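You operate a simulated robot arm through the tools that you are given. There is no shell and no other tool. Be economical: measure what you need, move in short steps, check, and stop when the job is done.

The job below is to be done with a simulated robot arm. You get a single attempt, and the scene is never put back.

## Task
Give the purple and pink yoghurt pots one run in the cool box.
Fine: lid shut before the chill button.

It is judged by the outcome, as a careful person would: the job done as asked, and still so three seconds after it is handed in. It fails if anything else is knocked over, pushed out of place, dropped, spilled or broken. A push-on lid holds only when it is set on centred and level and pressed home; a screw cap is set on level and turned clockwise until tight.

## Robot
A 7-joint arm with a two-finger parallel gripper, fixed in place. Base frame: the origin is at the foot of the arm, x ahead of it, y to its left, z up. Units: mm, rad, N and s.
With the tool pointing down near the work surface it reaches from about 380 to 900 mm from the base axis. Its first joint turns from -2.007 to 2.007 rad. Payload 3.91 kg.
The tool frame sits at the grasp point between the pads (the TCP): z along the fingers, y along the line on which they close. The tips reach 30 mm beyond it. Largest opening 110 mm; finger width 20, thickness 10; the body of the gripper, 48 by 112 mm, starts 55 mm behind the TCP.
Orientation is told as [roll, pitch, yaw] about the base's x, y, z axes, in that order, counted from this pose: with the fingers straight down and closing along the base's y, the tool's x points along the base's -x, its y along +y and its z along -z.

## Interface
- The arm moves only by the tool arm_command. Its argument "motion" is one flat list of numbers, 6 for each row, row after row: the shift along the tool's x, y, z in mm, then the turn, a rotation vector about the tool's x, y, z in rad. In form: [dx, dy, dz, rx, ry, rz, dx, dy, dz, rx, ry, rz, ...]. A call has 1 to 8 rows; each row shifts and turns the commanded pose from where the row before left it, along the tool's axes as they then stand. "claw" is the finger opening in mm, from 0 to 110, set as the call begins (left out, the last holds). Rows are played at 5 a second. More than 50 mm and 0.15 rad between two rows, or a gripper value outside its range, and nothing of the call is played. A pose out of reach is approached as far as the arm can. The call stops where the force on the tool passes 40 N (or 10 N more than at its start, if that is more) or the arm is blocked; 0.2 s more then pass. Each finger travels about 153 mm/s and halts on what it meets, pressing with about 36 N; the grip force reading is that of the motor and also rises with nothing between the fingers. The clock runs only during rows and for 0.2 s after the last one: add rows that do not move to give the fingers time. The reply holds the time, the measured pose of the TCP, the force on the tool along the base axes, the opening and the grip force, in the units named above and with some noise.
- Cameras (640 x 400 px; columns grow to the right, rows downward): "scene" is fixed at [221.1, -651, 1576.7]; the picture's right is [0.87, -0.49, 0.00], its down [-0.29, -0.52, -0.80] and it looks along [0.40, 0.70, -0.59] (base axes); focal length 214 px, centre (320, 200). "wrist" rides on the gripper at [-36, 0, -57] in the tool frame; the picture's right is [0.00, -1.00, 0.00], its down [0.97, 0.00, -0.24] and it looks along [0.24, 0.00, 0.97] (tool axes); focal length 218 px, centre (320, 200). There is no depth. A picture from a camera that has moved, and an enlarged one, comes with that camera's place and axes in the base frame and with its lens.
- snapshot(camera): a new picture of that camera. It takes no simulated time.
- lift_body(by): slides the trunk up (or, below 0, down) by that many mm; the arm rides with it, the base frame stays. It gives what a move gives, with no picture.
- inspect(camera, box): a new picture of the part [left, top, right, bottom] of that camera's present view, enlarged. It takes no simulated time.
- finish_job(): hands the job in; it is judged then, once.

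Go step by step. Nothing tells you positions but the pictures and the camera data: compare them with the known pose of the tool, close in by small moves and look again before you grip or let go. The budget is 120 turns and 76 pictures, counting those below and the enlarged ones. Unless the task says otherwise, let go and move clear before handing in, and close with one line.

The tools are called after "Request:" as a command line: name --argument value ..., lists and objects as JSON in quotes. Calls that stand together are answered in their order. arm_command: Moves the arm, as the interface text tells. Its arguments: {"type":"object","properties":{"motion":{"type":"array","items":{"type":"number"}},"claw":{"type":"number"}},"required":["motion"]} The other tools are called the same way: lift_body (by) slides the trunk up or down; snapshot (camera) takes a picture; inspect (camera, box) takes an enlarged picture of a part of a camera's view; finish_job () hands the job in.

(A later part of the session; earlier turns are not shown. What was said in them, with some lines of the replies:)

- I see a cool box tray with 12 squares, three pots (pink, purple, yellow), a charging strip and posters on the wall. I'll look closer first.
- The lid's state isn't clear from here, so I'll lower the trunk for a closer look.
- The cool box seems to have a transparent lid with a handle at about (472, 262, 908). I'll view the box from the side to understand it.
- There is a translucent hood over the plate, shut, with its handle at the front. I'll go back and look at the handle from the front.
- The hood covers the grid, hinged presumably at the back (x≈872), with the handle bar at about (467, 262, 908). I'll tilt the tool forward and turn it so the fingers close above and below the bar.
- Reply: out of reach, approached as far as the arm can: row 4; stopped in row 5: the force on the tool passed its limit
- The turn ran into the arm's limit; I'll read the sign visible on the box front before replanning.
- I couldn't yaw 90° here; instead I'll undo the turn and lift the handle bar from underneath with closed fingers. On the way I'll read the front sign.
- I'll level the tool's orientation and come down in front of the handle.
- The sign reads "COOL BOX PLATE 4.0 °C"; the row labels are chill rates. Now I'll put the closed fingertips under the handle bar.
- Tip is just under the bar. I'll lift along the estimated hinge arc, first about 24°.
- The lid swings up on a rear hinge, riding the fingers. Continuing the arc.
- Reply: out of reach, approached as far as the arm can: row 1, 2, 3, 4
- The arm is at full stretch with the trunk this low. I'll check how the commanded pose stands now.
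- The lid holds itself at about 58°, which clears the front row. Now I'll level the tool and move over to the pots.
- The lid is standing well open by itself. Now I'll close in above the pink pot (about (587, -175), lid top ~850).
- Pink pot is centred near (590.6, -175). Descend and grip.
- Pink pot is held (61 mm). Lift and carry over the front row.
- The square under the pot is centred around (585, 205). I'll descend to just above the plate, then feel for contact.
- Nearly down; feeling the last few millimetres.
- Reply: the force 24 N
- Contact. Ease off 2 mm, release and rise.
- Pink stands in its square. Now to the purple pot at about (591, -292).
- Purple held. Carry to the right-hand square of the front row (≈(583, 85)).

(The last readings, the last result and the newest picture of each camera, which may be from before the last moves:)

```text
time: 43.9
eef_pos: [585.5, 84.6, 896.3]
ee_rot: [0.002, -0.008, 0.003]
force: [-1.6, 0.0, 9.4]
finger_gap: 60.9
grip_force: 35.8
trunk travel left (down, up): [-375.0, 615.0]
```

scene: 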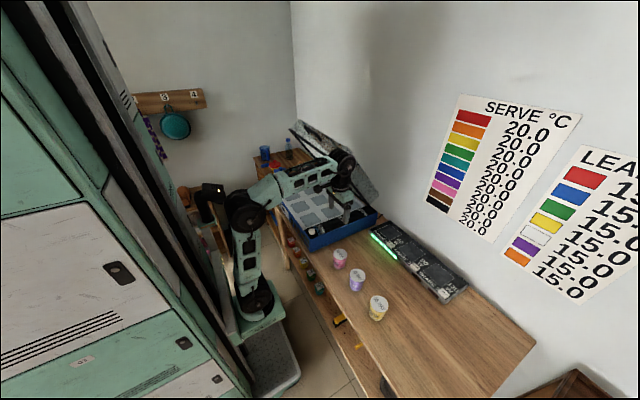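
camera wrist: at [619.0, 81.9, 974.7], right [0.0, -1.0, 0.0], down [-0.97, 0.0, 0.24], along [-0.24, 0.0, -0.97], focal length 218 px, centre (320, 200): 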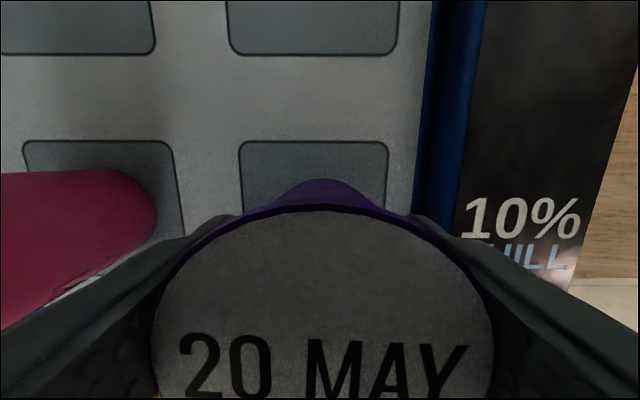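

Contact; release and rise.

Request:
arm_command --motion '[0, 0, 0, 0, 0, 0, 0, 0, 0, 0, 0, 0]' --claw 86

Request:
arm_command --motion '[0, 0, -30, 0, 0, 0, 0, 0, -50, 0, 0, 0, 0, 0, -50, 0, 0, 0, 0, 0, -50, 0, 0, 0]'

Request:
snapshot --camera "wrist"

Request:
snapshot --camera "scene"

```text
time: 44.5
eef_pos: [586.0, 84.5, 894.5]
ee_rot: [0.002, -0.002, 0.001]
force: [0.3, -0.7, 0.5]
finger_gap: 86.0
grip_force: 0.1
trunk travel left (down, up): [-375.0, 615.0]
```

```text
time: 45.5
eef_pos: [587.7, 85.7, 1075.1]
ee_rot: [0.002, -0.002, 0.002]
force: [-1.1, -0.9, -0.3]
finger_gap: 85.9
grip_force: 0.1
trunk travel left (down, up): [-375.0, 615.0]
```

```text
35 pictures are left
camera wrist: at [623.1, 83.4, 1133.2], right [0.0, -1.0, 0.0], down [-0.97, 0.0, 0.24], along [-0.24, 0.0, -0.97], focal length 218 px, centre (320, 200)
```

wrist: 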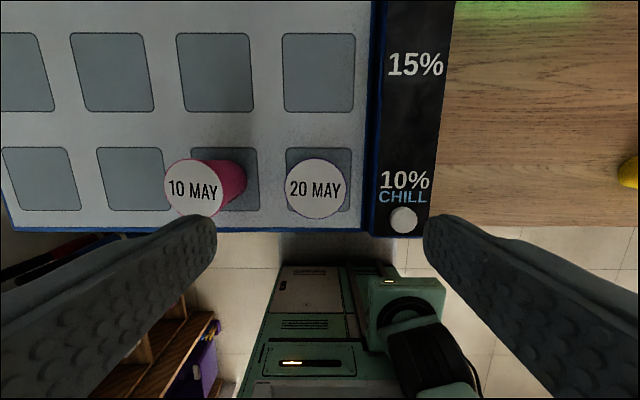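

```text
34 pictures are left
```

scene: 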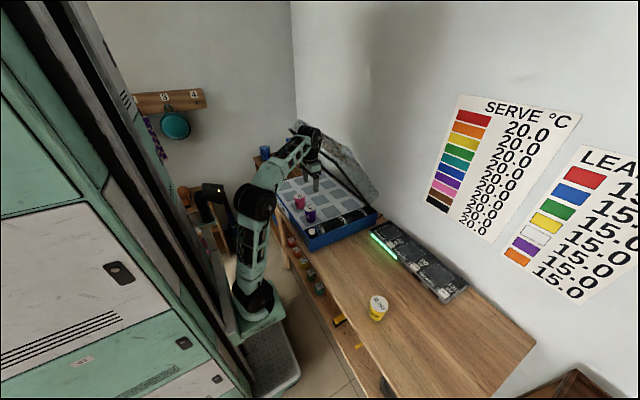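

Both pots stand in the front row. Next, the lid: raise the trunk and go above the lid's handle to locate it.

Request:
lift_body --by 450

Request:
arm_command --motion '[-20, 36, 0, 0, 0, 0, -20, 36, 0, 0, 0, 0, -20, 36, 0, 0, 0, 0, -20, 36, 0, 0, 0, 0, -20, 36, 0, 0, 0, 0, 0, 0, 40, 0, 0, 0, 0, 0, 40, 0, 0, 0]' --claw 0

Request:
snapshot --camera "wrist"

Request:
inspect --camera "scene" --box '[245, 85, 405, 255]'

```text
refused: 450 is not a number from -400 to 400
```

```text
time: 47.1
eef_pos: [646.6, 192.5, 993.9]
ee_rot: [0.002, -0.006, 0.002]
force: [0.0, -0.1, 0.2]
finger_gap: 0.1
grip_force: 36.4
out of reach, approached as far as the arm can: row 4, 5
trunk travel left (down, up): [-375.0, 615.0]
```

```text
33 pictures are left
camera wrist: at [681.8, 191.4, 1052.4], right [0.0, -1.0, 0.0], down [-0.97, 0.0, 0.24], along [-0.24, 0.0, -0.97], focal length 218 px, centre (320, 200)
```

wrist: 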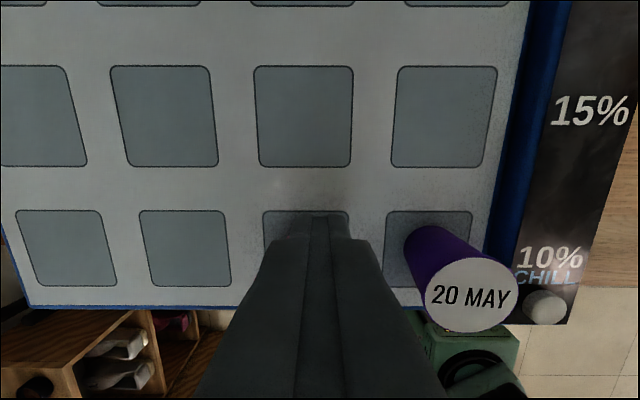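

```text
2.35 times, centred on (325, 170) of scene
camera zoom: at [221.1, -651.0, 1576.7], right [0.87, -0.49, 0.0], down [-0.29, -0.52, -0.8], along [0.4, 0.7, -0.59], focal length 505 px, centre (308, 271)
```

zoom: 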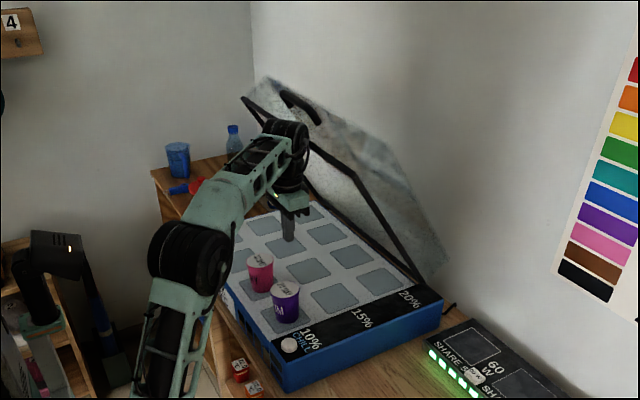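

The trunk lift was refused (limit 400), so the arm moved low, still clear of everything. I'll back out from under the lid before raising.

Request:
arm_command --motion '[40, 0, -10, 0, 0, 0, 45, 0, -30, 0, 0, 0, 20, 0, -40, 0, 0, 0]'

Request:
lift_body --by 400

Request:
snapshot --camera "wrist"

Request:
snapshot --camera "scene"

```text
refused: row 2 steps farther than a row can; nothing moved
```

```text
time: 48.5
eef_pos: [647.2, 192.2, 1090.5]
ee_rot: [-0.008, 0.007, 0.0]
force: [-0.3, -0.3, 0.3]
finger_gap: 0.2
grip_force: 35.3
trunk travel left (down, up): [-477.0, 513.0]
stopped: the force on the tool passed its limit (the readings are from after the stop); the commanded pose is now the measured one
```

```text
31 pictures are left
camera wrist: at [684.3, 191.0, 1147.4], right [0.0, -1.0, 0.01], down [-0.97, 0.0, 0.25], along [-0.25, -0.01, -0.97], focal length 218 px, centre (320, 200)
```

wrist: 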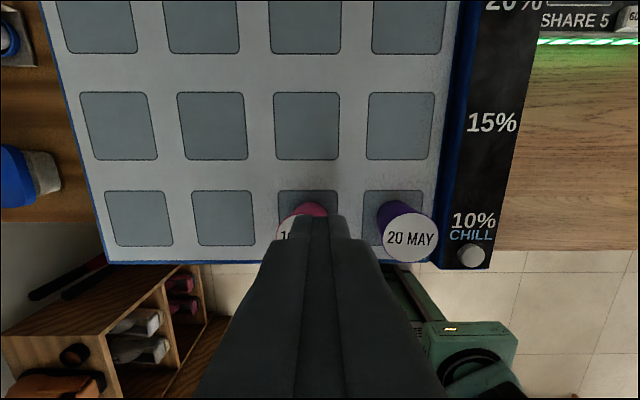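

```text
30 pictures are left
```

scene: 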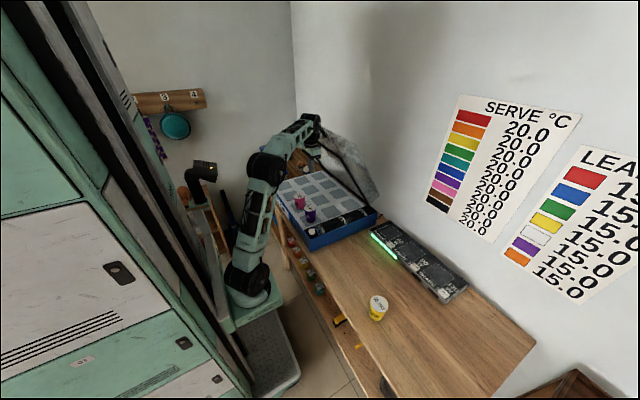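

The wrist touched the lid and stopped; nothing fell. I'll back straight out toward the robot now, one step at a time.

Request:
arm_command --motion '[30, 0, 0, 0, 0, 0, 45, 0, 0, 0, 0, 0, 45, 0, 0, 0, 0, 0]'

Request:
inspect --camera "scene" --box '[245, 85, 405, 255]'

```text
time: 49.3
eef_pos: [528.1, 192.0, 1088.4]
ee_rot: [-0.007, 0.007, 0.0]
force: [0.6, 0.9, -1.2]
finger_gap: 0.0
grip_force: 35.7
trunk travel left (down, up): [-477.0, 513.0]
```

```text
2.35 times, centred on (325, 170) of scene
camera zoom: at [221.1, -651.0, 1576.7], right [0.87, -0.49, 0.0], down [-0.29, -0.52, -0.8], along [0.4, 0.7, -0.59], focal length 505 px, centre (308, 271)
```

zoom: 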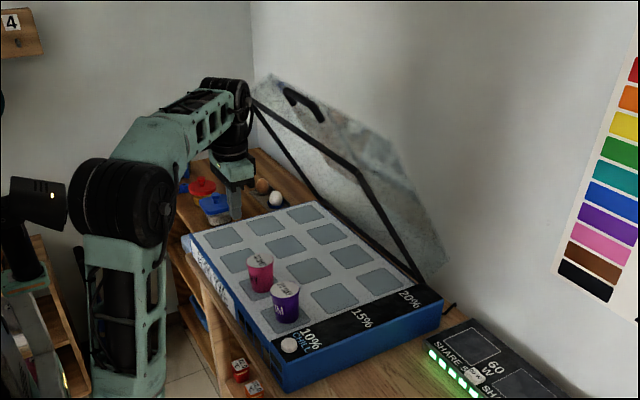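

Clear. Raise the trunk.

Request:
lift_body --by 350

```text
time: 52.7
eef_pos: [528.2, 192.8, 1438.7]
ee_rot: [-0.007, 0.01, 0.0]
force: [0.1, 0.4, 1.0]
finger_gap: 0.0
grip_force: 35.9
trunk travel left (down, up): [-827.0, 163.0]
```

Request:
arm_command --motion '[-40, 25, 0, 0, 0, 0, -40, 25, 0, 0, 0, 0, -40, 22, 0, 0, 0, 0]'

Request:
snapshot --camera "wrist"

Request:
inspect --camera "scene" --box '[245, 85, 405, 255]'

```text
time: 53.5
eef_pos: [646.4, 263.4, 1435.5]
ee_rot: [-0.009, 0.008, -0.002]
force: [-0.6, 0.1, 0.6]
finger_gap: 0.0
grip_force: 36.1
trunk travel left (down, up): [-827.0, 163.0]
```

```text
28 pictures are left
camera wrist: at [683.8, 262.3, 1492.1], right [0.0, -1.0, 0.01], down [-0.97, 0.0, 0.25], along [-0.25, -0.01, -0.97], focal length 218 px, centre (320, 200)
```

wrist: 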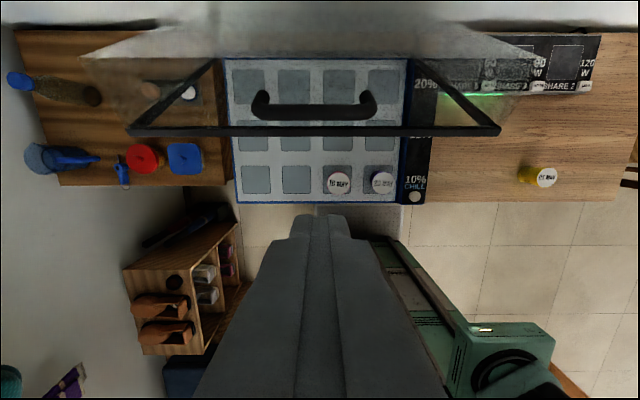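

```text
2.35 times, centred on (325, 170) of scene
camera zoom: at [221.1, -651.0, 1576.7], right [0.87, -0.49, 0.0], down [-0.29, -0.52, -0.8], along [0.4, 0.7, -0.59], focal length 505 px, centre (308, 271)
```

zoom: 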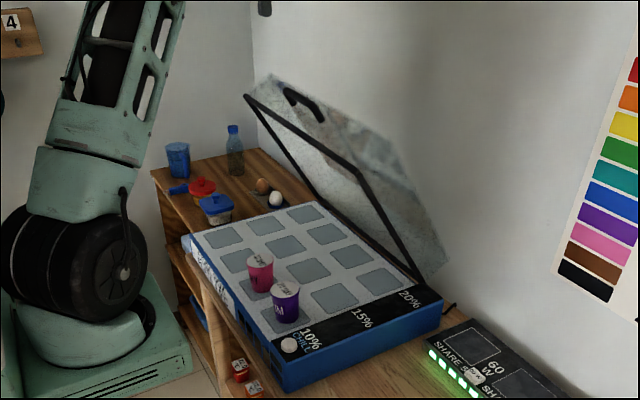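

The bar is at about (714, 265, 1258), lid open ~64°. I'll put the closed fingertips down just behind the bar.

Request:
arm_command --motion '[-45, 1, 15, 0, 0, 0, -46, 1, 15, 0, 0, 0, 0, 0, 40, 0, 0, 0, 0, 0, 40, 0, 0, 0, 0, 0, 25, 0, 0, 0]'

Request:
snapshot --camera "wrist"

```text
time: 54.7
eef_pos: [709.8, 259.1, 1304.5]
ee_rot: [-0.011, 0.01, -0.002]
force: [0.5, 0.2, -0.9]
finger_gap: 0.0
grip_force: 36.3
out of reach, approached as far as the arm can: row 2
trunk travel left (down, up): [-827.0, 163.0]
```

```text
26 pictures are left
camera wrist: at [746.5, 258.2, 1361.8], right [0.0, -1.0, 0.01], down [-0.97, 0.0, 0.25], along [-0.25, -0.01, -0.97], focal length 218 px, centre (320, 200)
```

wrist: 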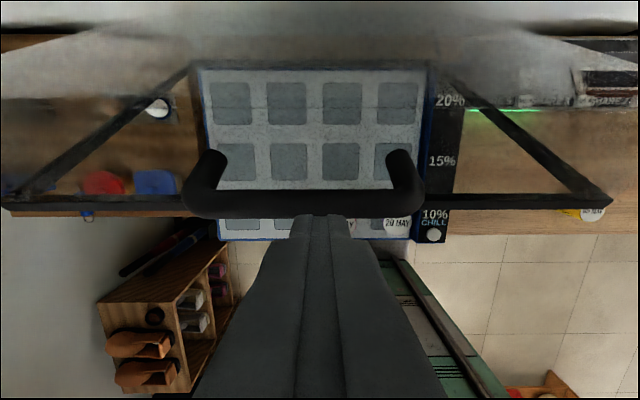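

Request:
arm_command --motion '[-14, 3, -4, 0, 0, 0, -14, 2, 0, 0, 0, 0]'

Request:
snapshot --camera "wrist"

```text
time: 55.3
eef_pos: [737.1, 263.5, 1309.6]
ee_rot: [-0.01, 0.008, -0.001]
force: [-0.8, 0.6, 0.4]
finger_gap: 0.1
grip_force: 35.6
trunk travel left (down, up): [-827.0, 163.0]
```

```text
25 pictures are left
camera wrist: at [773.6, 263.1, 1367.1], right [0.0, -1.0, 0.01], down [-0.97, 0.0, 0.25], along [-0.25, -0.01, -0.97], focal length 218 px, centre (320, 200)
```

wrist: 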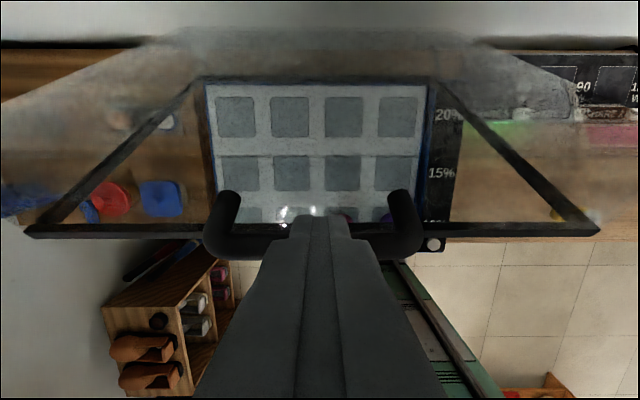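

Request:
arm_command --motion '[-6, 1, 0, 0, 0, 0, 0, 0, 16, 0, 0, 0, 0, 0, 15, 0, 0, 0]'

Request:
snapshot --camera "wrist"

```text
time: 56.1
eef_pos: [742.4, 264.2, 1278.2]
ee_rot: [-0.008, 0.009, 0.001]
force: [0.9, 0.0, -0.5]
finger_gap: 0.0
grip_force: 36.2
trunk travel left (down, up): [-827.0, 163.0]
```

```text
24 pictures are left
camera wrist: at [779.4, 263.7, 1335.6], right [0.0, -1.0, 0.01], down [-0.97, 0.0, 0.25], along [-0.25, -0.01, -0.97], focal length 218 px, centre (320, 200)
```

wrist: 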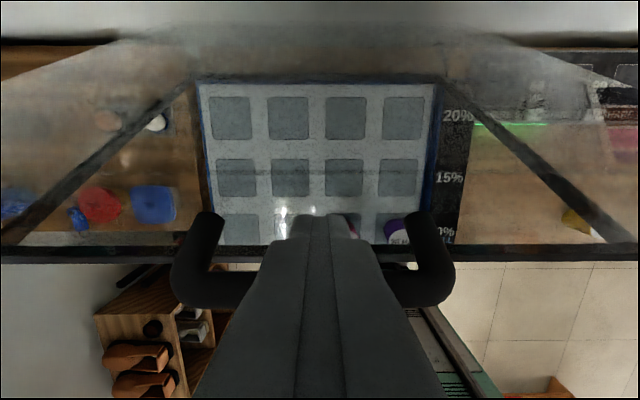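

Fingers are behind the bar. Pull it toward me along the arc.

Request:
arm_command --motion '[10, 0, 0, 0, 0, 0, 38, 0, 18, 0, 0, 0, 36, 0, 23, 0, 0, 0, 34, 0, 26, 0, 0, 0, 0, 0, 0, 0, 0, 0]'

Request:
snapshot --camera "wrist"

Request:
inspect --camera "scene" --box '[245, 85, 405, 255]'

```text
time: 57.3
eef_pos: [621.3, 265.4, 1212.6]
ee_rot: [-0.01, 0.007, -0.003]
force: [-0.4, -0.6, -0.3]
finger_gap: 0.0
grip_force: 36.1
trunk travel left (down, up): [-827.0, 163.0]
```

```text
23 pictures are left
camera wrist: at [659.0, 264.3, 1270.1], right [0.0, -1.0, 0.01], down [-0.97, 0.0, 0.25], along [-0.25, -0.01, -0.97], focal length 218 px, centre (320, 200)
```

wrist: 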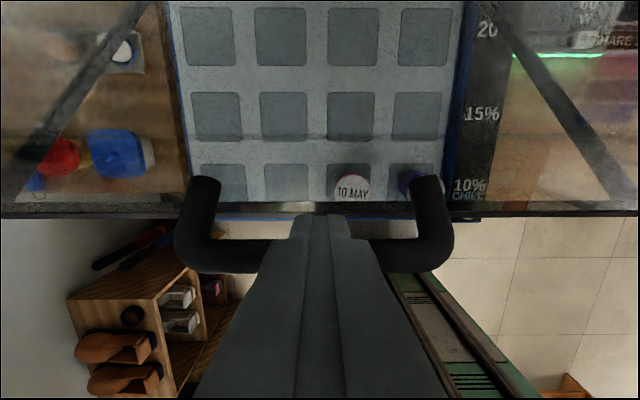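

```text
2.35 times, centred on (325, 170) of scene
camera zoom: at [221.1, -651.0, 1576.7], right [0.87, -0.49, 0.0], down [-0.29, -0.52, -0.8], along [0.4, 0.7, -0.59], focal length 505 px, centre (308, 271)
```

zoom: 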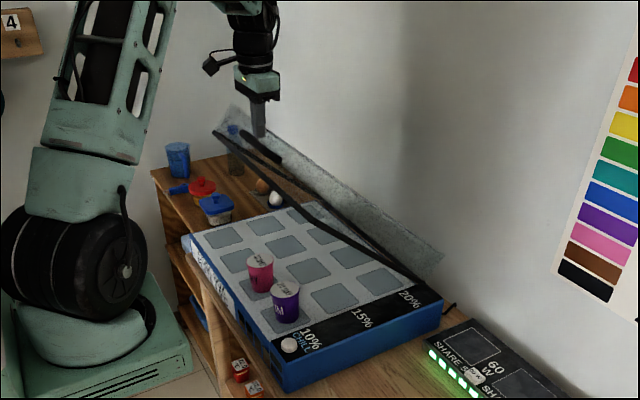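

The lid follows and holds. Continue to ~28°.

Request:
arm_command --motion '[27, 0, 29, 0, 0, 0, 28, 0, 31, 0, 0, 0, 24, 0, 33, 0, 0, 0, 0, 0, 0, 0, 0, 0]'

Request:
snapshot --camera "wrist"

```text
time: 58.3
eef_pos: [542.8, 262.8, 1118.0]
ee_rot: [-0.008, 0.009, -0.002]
force: [-0.3, -0.6, 0.2]
finger_gap: 0.0
grip_force: 36.0
trunk travel left (down, up): [-827.0, 163.0]
```

```text
21 pictures are left
camera wrist: at [580.8, 263.2, 1175.1], right [0.0, -1.0, 0.01], down [-0.97, 0.0, 0.25], along [-0.25, -0.01, -0.97], focal length 218 px, centre (320, 200)
```

wrist: 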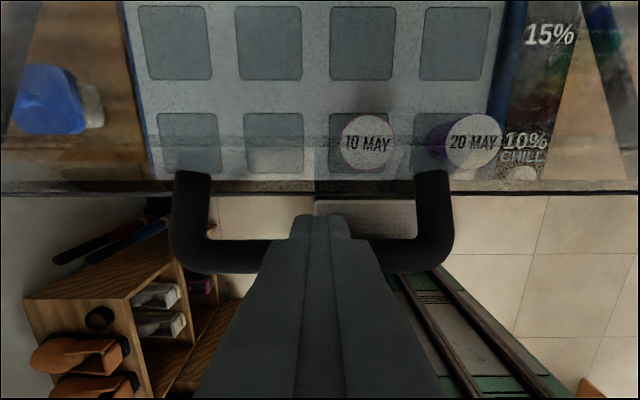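

Now switch to pressing on the bar from above: lift off, shift over it.

Request:
arm_command --motion '[-2, 0, 0, 0, 0, 0, 0, 0, -26, 0, 0, 0, 17, 0, 0, 0, 0, 0, 0, 0, 0, 0, 0, 0]'

Request:
snapshot --camera "wrist"

```text
time: 59.3
eef_pos: [529.8, 263.8, 1143.2]
ee_rot: [-0.009, 0.009, -0.003]
force: [0.1, 0.4, -0.3]
finger_gap: 0.0
grip_force: 35.6
trunk travel left (down, up): [-827.0, 163.0]
```

```text
20 pictures are left
camera wrist: at [566.7, 262.3, 1201.2], right [0.0, -1.0, 0.01], down [-0.97, 0.0, 0.25], along [-0.25, -0.01, -0.97], focal length 218 px, centre (320, 200)
```

wrist: 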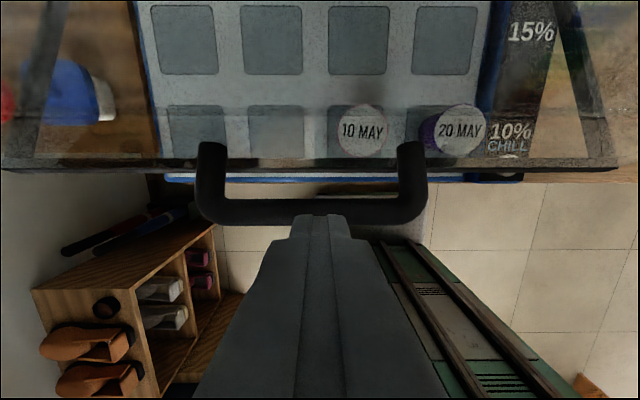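

Request:
arm_command --motion '[0, 0, 17, 0, 0, 0, 20, 0, 31, 0, 0, 0, 17, 0, 39, 0, 0, 0, 12, 0, 41, 0, 0, 0, 0, 0, 0, 0, 0, 0]'

Request:
snapshot --camera "wrist"

```text
time: 60.5
eef_pos: [481.3, 262.3, 1015.6]
ee_rot: [-0.008, 0.008, -0.003]
force: [0.1, -0.8, 0.1]
finger_gap: 0.2
grip_force: 35.8
trunk travel left (down, up): [-827.0, 163.0]
```

```text
19 pictures are left
camera wrist: at [518.1, 261.1, 1073.5], right [0.0, -1.0, 0.01], down [-0.97, 0.0, 0.25], along [-0.25, -0.01, -0.97], focal length 218 px, centre (320, 200)
```

wrist: 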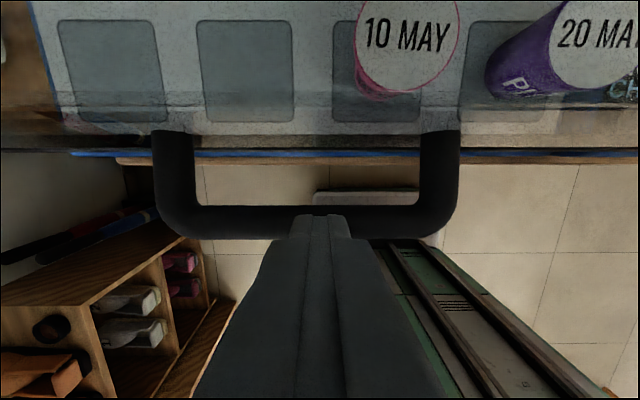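

Request:
arm_command --motion '[5, 0, 21, 0, 0, 0, 4, 0, 21, 0, 0, 0, 1.5, 0, 12, 0, 0, 0, 1, 0, 10, 0, 0, 0]'

Request:
snapshot --camera "wrist"

Request:
inspect --camera "scene" --box '[245, 115, 405, 255]'

```text
time: 61.5
eef_pos: [468.7, 261.8, 953.3]
ee_rot: [-0.009, 0.009, -0.002]
force: [0.4, -0.7, 0.3]
finger_gap: 0.2
grip_force: 35.7
trunk travel left (down, up): [-827.0, 163.0]
```

```text
18 pictures are left
camera wrist: at [505.4, 260.9, 1010.5], right [0.0, -1.0, 0.01], down [-0.97, 0.0, 0.25], along [-0.25, -0.01, -0.97], focal length 218 px, centre (320, 200)
```

wrist: 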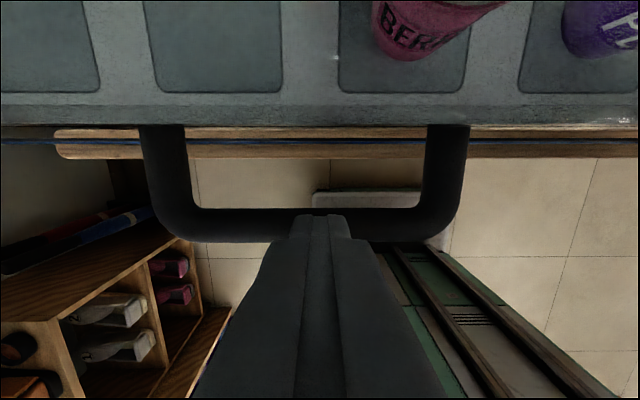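

```text
2.86 times, centred on (325, 185) of scene
camera zoom: at [221.1, -651.0, 1576.7], right [0.87, -0.49, 0.0], down [-0.29, -0.52, -0.8], along [0.4, 0.7, -0.59], focal length 613 px, centre (306, 243)
```

zoom: 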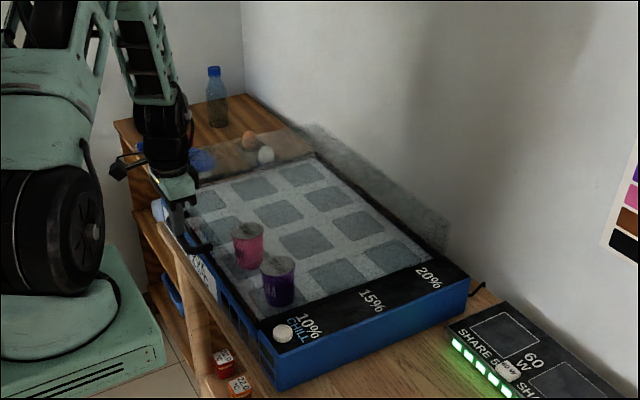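

Almost shut. Press down the last bit until I feel it seat.

Request:
arm_command --motion '[0, 0, 5, 0, 0, 0, 0, 0, 4, 0, 0, 0]'

Request:
arm_command --motion '[0, 0, 3, 0, 0, 0, 0, 0, 0, 0, 0, 0]'

Request:
arm_command --motion '[0, 0, 3, 0, 0, 0, 0, 0, 0, 0, 0, 0]'

```text
time: 62.1
eef_pos: [467.8, 261.8, 944.8]
ee_rot: [-0.008, 0.008, -0.002]
force: [-0.1, 1.2, 0.2]
finger_gap: 0.1
grip_force: 35.4
trunk travel left (down, up): [-827.0, 163.0]
```

```text
time: 62.7
eef_pos: [467.4, 260.9, 941.9]
ee_rot: [-0.009, 0.009, 0.001]
force: [-0.5, -0.4, 0.3]
finger_gap: 0.2
grip_force: 35.2
trunk travel left (down, up): [-827.0, 163.0]
```

```text
time: 63.3
eef_pos: [466.6, 262.7, 940.1]
ee_rot: [-0.008, 0.006, -0.001]
force: [-0.3, -7.2, 32.9]
finger_gap: 0.0
grip_force: 36.3
trunk travel left (down, up): [-827.0, 163.0]
```

The lid seated firmly (33 N). Lift away and go look at the chill button.

Request:
arm_command --motion '[0, 0, -50, 0, 0, 0, 0, 0, -50, 0, 0, 0, -10, -48, -20, 0, 0, 0, -15, -47, 0, 0, 0, 0, -15, -47, 0, 0, 0, 0, -15, -47, 0, 0, 0, 0, -10, -47, 0, 0, 0, 0, 0, -47, 0, 0, 0, 0]'

Request:
snapshot --camera "wrist"

Request:
inspect --camera "scene" --box '[245, 115, 405, 255]'

```text
refused: row 3 steps farther than a row can; nothing moved
```

```text
16 pictures are left
camera wrist: at [503.7, 261.1, 997.8], right [0.0, -1.0, 0.01], down [-0.97, 0.0, 0.25], along [-0.25, -0.01, -0.97], focal length 218 px, centre (320, 200)
```

wrist: 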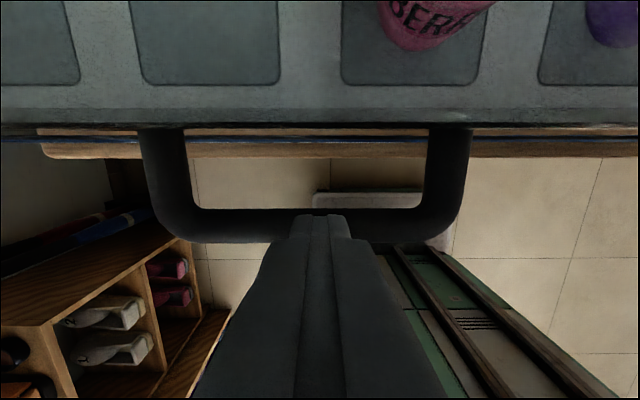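

```text
2.86 times, centred on (325, 185) of scene
camera zoom: at [221.1, -651.0, 1576.7], right [0.87, -0.49, 0.0], down [-0.29, -0.52, -0.8], along [0.4, 0.7, -0.59], focal length 613 px, centre (306, 243)
```

zoom: 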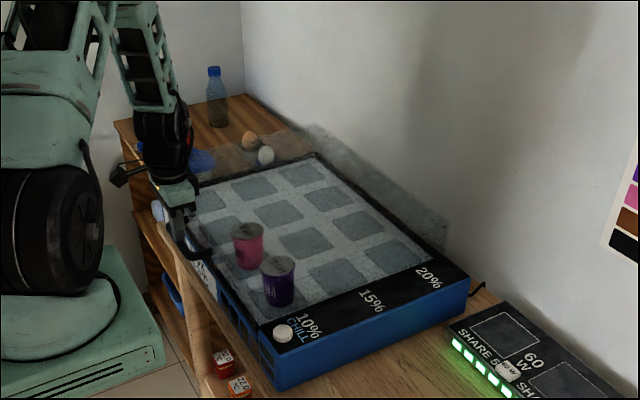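

Request:
arm_command --motion '[0, 0, -50, 0, 0, 0, 0, 0, -50, 0, 0, 0, 0, -45, -20, 0, 0, 0, -10, -46, 0, 0, 0, 0, -15, -46, 0, 0, 0, 0, -15, -46, 0, 0, 0, 0, -10, -46, 0, 0, 0, 0, 0, -47, 0, 0, 0, 0]'

Request:
snapshot --camera "wrist"

```text
time: 65.1
eef_pos: [516.1, -13.1, 1059.7]
ee_rot: [-0.009, 0.007, 0.0]
force: [-0.3, 1.5, 0.2]
finger_gap: 0.1
grip_force: 35.8
trunk travel left (down, up): [-827.0, 163.0]
```

```text
14 pictures are left
camera wrist: at [553.9, -13.9, 1117.6], right [0.0, -1.0, 0.01], down [-0.97, 0.0, 0.25], along [-0.25, -0.01, -0.97], focal length 218 px, centre (320, 200)
```

wrist: 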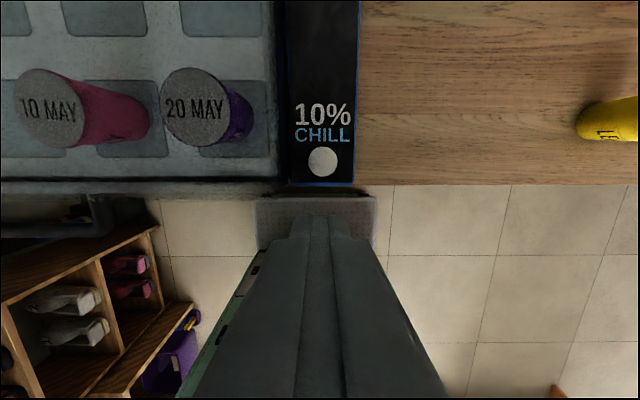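

The button is at about (535, -18). The gripper body could brush the hood corner, so I'll tilt it slightly away from the hood and come down.

Request:
arm_command --motion '[-19, -8, 0, -0.13, 0, 0, 0, 0, 0, -0.13, 0, 0]'

Request:
snapshot --camera "wrist"

```text
time: 65.7
eef_pos: [535.7, -19.7, 1060.5]
ee_rot: [0.252, 0.007, 0.002]
force: [-0.3, 1.6, 0.1]
finger_gap: 0.1
grip_force: 35.8
trunk travel left (down, up): [-827.0, 163.0]
```

```text
13 pictures are left
camera wrist: at [573.2, -34.6, 1116.6], right [0.0, -0.97, -0.25], down [-0.97, -0.06, 0.24], along [-0.25, 0.24, -0.94], focal length 218 px, centre (320, 200)
```

wrist: 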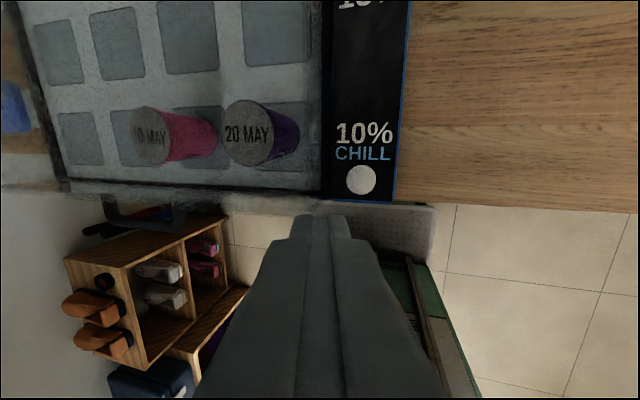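

Request:
arm_command --motion '[0, -11, 38.7, 0, 0, 0, 0, -10, 38.7, 0, 0, 0, 0, -10, 38.7, 0, 0, 0, 0, -3.5, 13.5, 0, 0, 0]'

Request:
inspect --camera "scene" --box '[285, 175, 365, 255]'

Request:
snapshot --camera "wrist"

```text
time: 66.7
eef_pos: [535.1, -22.1, 927.2]
ee_rot: [0.253, 0.01, -0.001]
force: [-0.4, 1.1, -0.2]
finger_gap: 0.0
grip_force: 35.8
trunk travel left (down, up): [-827.0, 163.0]
```

```text
5.00 times, centred on (325, 215) of scene
camera zoom: at [221.1, -651.0, 1576.7], right [0.87, -0.49, 0.0], down [-0.29, -0.52, -0.8], along [0.4, 0.7, -0.59], focal length 1072 px, centre (295, 125)
```

zoom: 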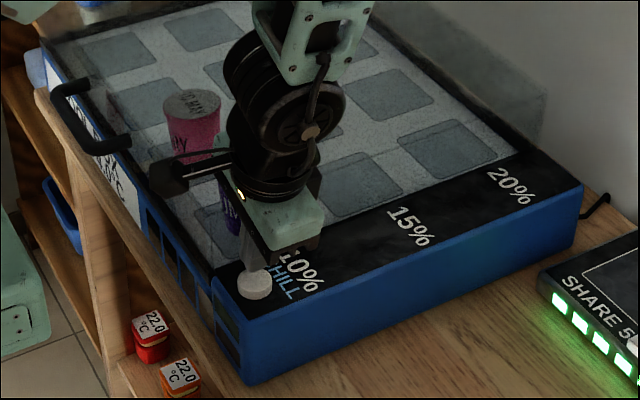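

```text
11 pictures are left
camera wrist: at [572.1, -37.4, 982.6], right [0.0, -0.97, -0.25], down [-0.97, -0.06, 0.24], along [-0.25, 0.24, -0.94], focal length 218 px, centre (320, 200)
```

wrist: 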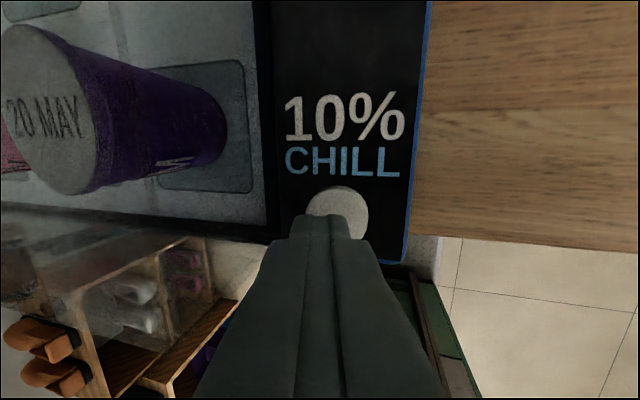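

Tip is over the button; press down in small steps.

Request:
arm_command --motion '[0, -6, 9, 0, 0, 0, 0, -1.2, 4.8, 0, 0, 0]'

Request:
arm_command --motion '[0, -0.75, 2.9, 0, 0, 0]'

Request:
arm_command --motion '[0, -0.75, 2.9, 0, 0, 0]'

```text
time: 67.3
eef_pos: [535.1, -25.7, 912.2]
ee_rot: [0.253, 0.009, -0.001]
force: [0.1, -0.9, 0.6]
finger_gap: 0.0
grip_force: 36.3
trunk travel left (down, up): [-827.0, 163.0]
```

```text
time: 67.7
eef_pos: [535.7, -25.4, 908.4]
ee_rot: [0.251, 0.009, -0.002]
force: [-0.2, 0.3, 2.7]
finger_gap: 0.0
grip_force: 36.6
trunk travel left (down, up): [-827.0, 163.0]
```

```text
time: 68.1
eef_pos: [536.2, -25.7, 906.4]
ee_rot: [0.253, 0.008, -0.003]
force: [-0.5, 0.9, 5.5]
finger_gap: 0.1
grip_force: 35.7
trunk travel left (down, up): [-827.0, 163.0]
```

Request:
arm_command --motion '[0, -0.5, 1.9, 0, 0, 0]'

Request:
inspect --camera "scene" --box '[285, 175, 365, 255]'

```text
time: 68.5
eef_pos: [535.4, -26.4, 904.6]
ee_rot: [0.251, 0.007, -0.001]
force: [-1.2, 0.4, 15.4]
finger_gap: 0.0
grip_force: 35.7
trunk travel left (down, up): [-827.0, 163.0]
```

```text
5.00 times, centred on (325, 215) of scene
camera zoom: at [221.1, -651.0, 1576.7], right [0.87, -0.49, 0.0], down [-0.29, -0.52, -0.8], along [0.4, 0.7, -0.59], focal length 1072 px, centre (295, 125)
```

zoom: 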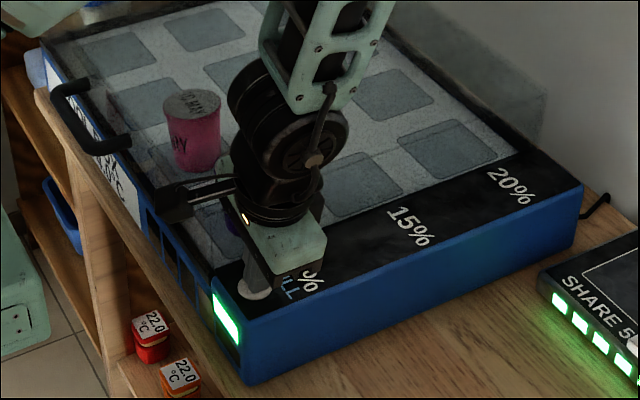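

A green lamp lit: the run registered. I'll lift straight off the button.

Request:
arm_command --motion '[0, 10, -38.7, 0, 0, 0, 0, 10, -38.7, 0, 0, 0, 0, 10, -38.7, 0, 0, 0, 0, 0, 0, 0.13, 0, 0, 0, 0, 0, 0.12, 0, 0, 0, -40, -20, 0, 0, 0, 0, -45, 0, 0, 0, 0, 0, 0, 0, 0, 0, 0]'

Request:
snapshot --camera "scene"

Request:
inspect --camera "scene" --box '[265, 145, 385, 255]'

```text
time: 70.3
eef_pos: [537.4, -110.8, 1044.1]
ee_rot: [0.001, 0.008, 0.001]
force: [0.1, 0.3, -0.8]
finger_gap: 0.2
grip_force: 35.6
trunk travel left (down, up): [-827.0, 163.0]
```

```text
9 pictures are left
```

scene: 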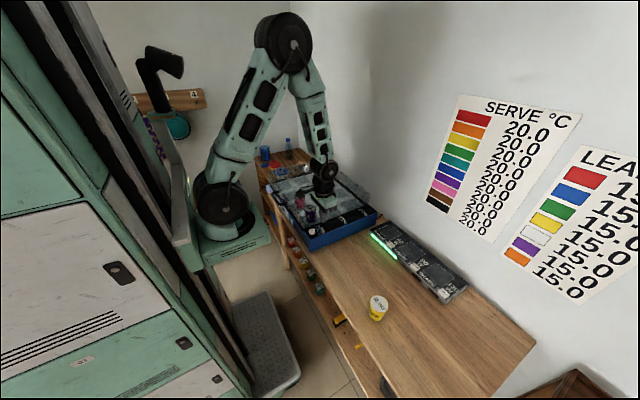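

```text
3.64 times, centred on (325, 200) of scene
camera zoom: at [221.1, -651.0, 1576.7], right [0.87, -0.49, 0.0], down [-0.29, -0.52, -0.8], along [0.4, 0.7, -0.59], focal length 780 px, centre (302, 200)
```

zoom: 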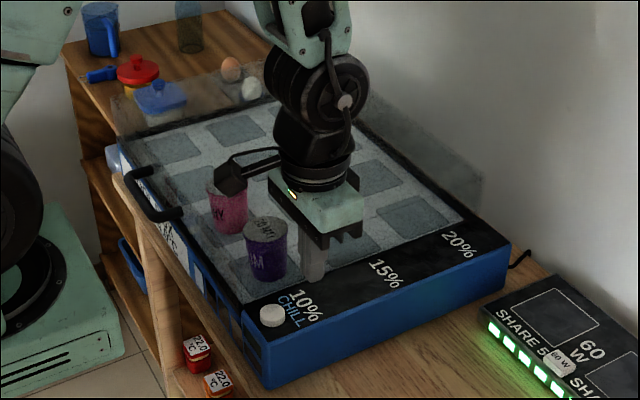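

Request:
arm_command --motion '[40, 0, -20, 0, 0, 0, 40, 0, -20, 0, 0, 0, 0, 0, 0, 0, 0, 0, 0, 0, 0, 0, 0, 0, 0, 0, 0, 0, 0, 0, 0, 0, 0, 0, 0, 0]'

Request:
inspect --camera "scene" --box '[285, 175, 345, 255]'

Request:
snapshot --camera "wrist"

```text
time: 71.7
eef_pos: [497.2, -109.2, 1087.8]
ee_rot: [0.002, 0.01, 0.0]
force: [0.0, -0.6, 0.6]
finger_gap: 0.0
grip_force: 35.7
out of reach, approached as far as the arm can: row 1, 2
trunk travel left (down, up): [-827.0, 163.0]
```

```text
5.00 times, centred on (315, 215) of scene
camera zoom: at [221.1, -651.0, 1576.7], right [0.87, -0.49, 0.0], down [-0.29, -0.52, -0.8], along [0.4, 0.7, -0.59], focal length 1072 px, centre (345, 125)
```

zoom: 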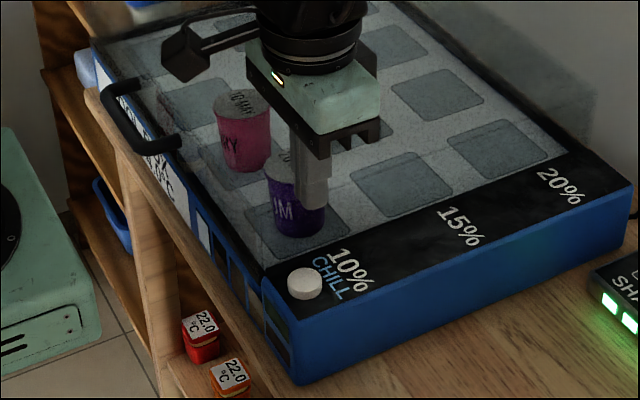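

```text
6 pictures are left
camera wrist: at [534.1, -111.1, 1144.9], right [0.0, -1.0, 0.0], down [-0.97, 0.0, 0.25], along [-0.25, 0.0, -0.97], focal length 218 px, centre (320, 200)
```

wrist: 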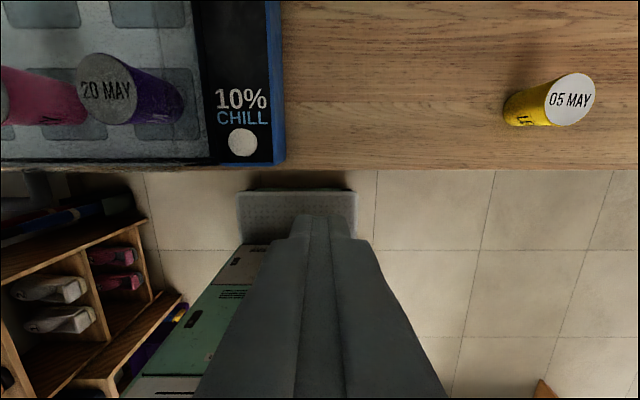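

The lid is shut, both pots stand upright in the front row, and the button was pressed once with the lamp confirming it. The arm is clear, so I'm handing in.

Request:
finish_job

```text
The job is handed in.
```

I put the purple and pink pots in the front (10%) row of the cool box and shut the lid. Then I pressed chill once: its green lamp lit and was off again about two seconds later, so I took the run as done.
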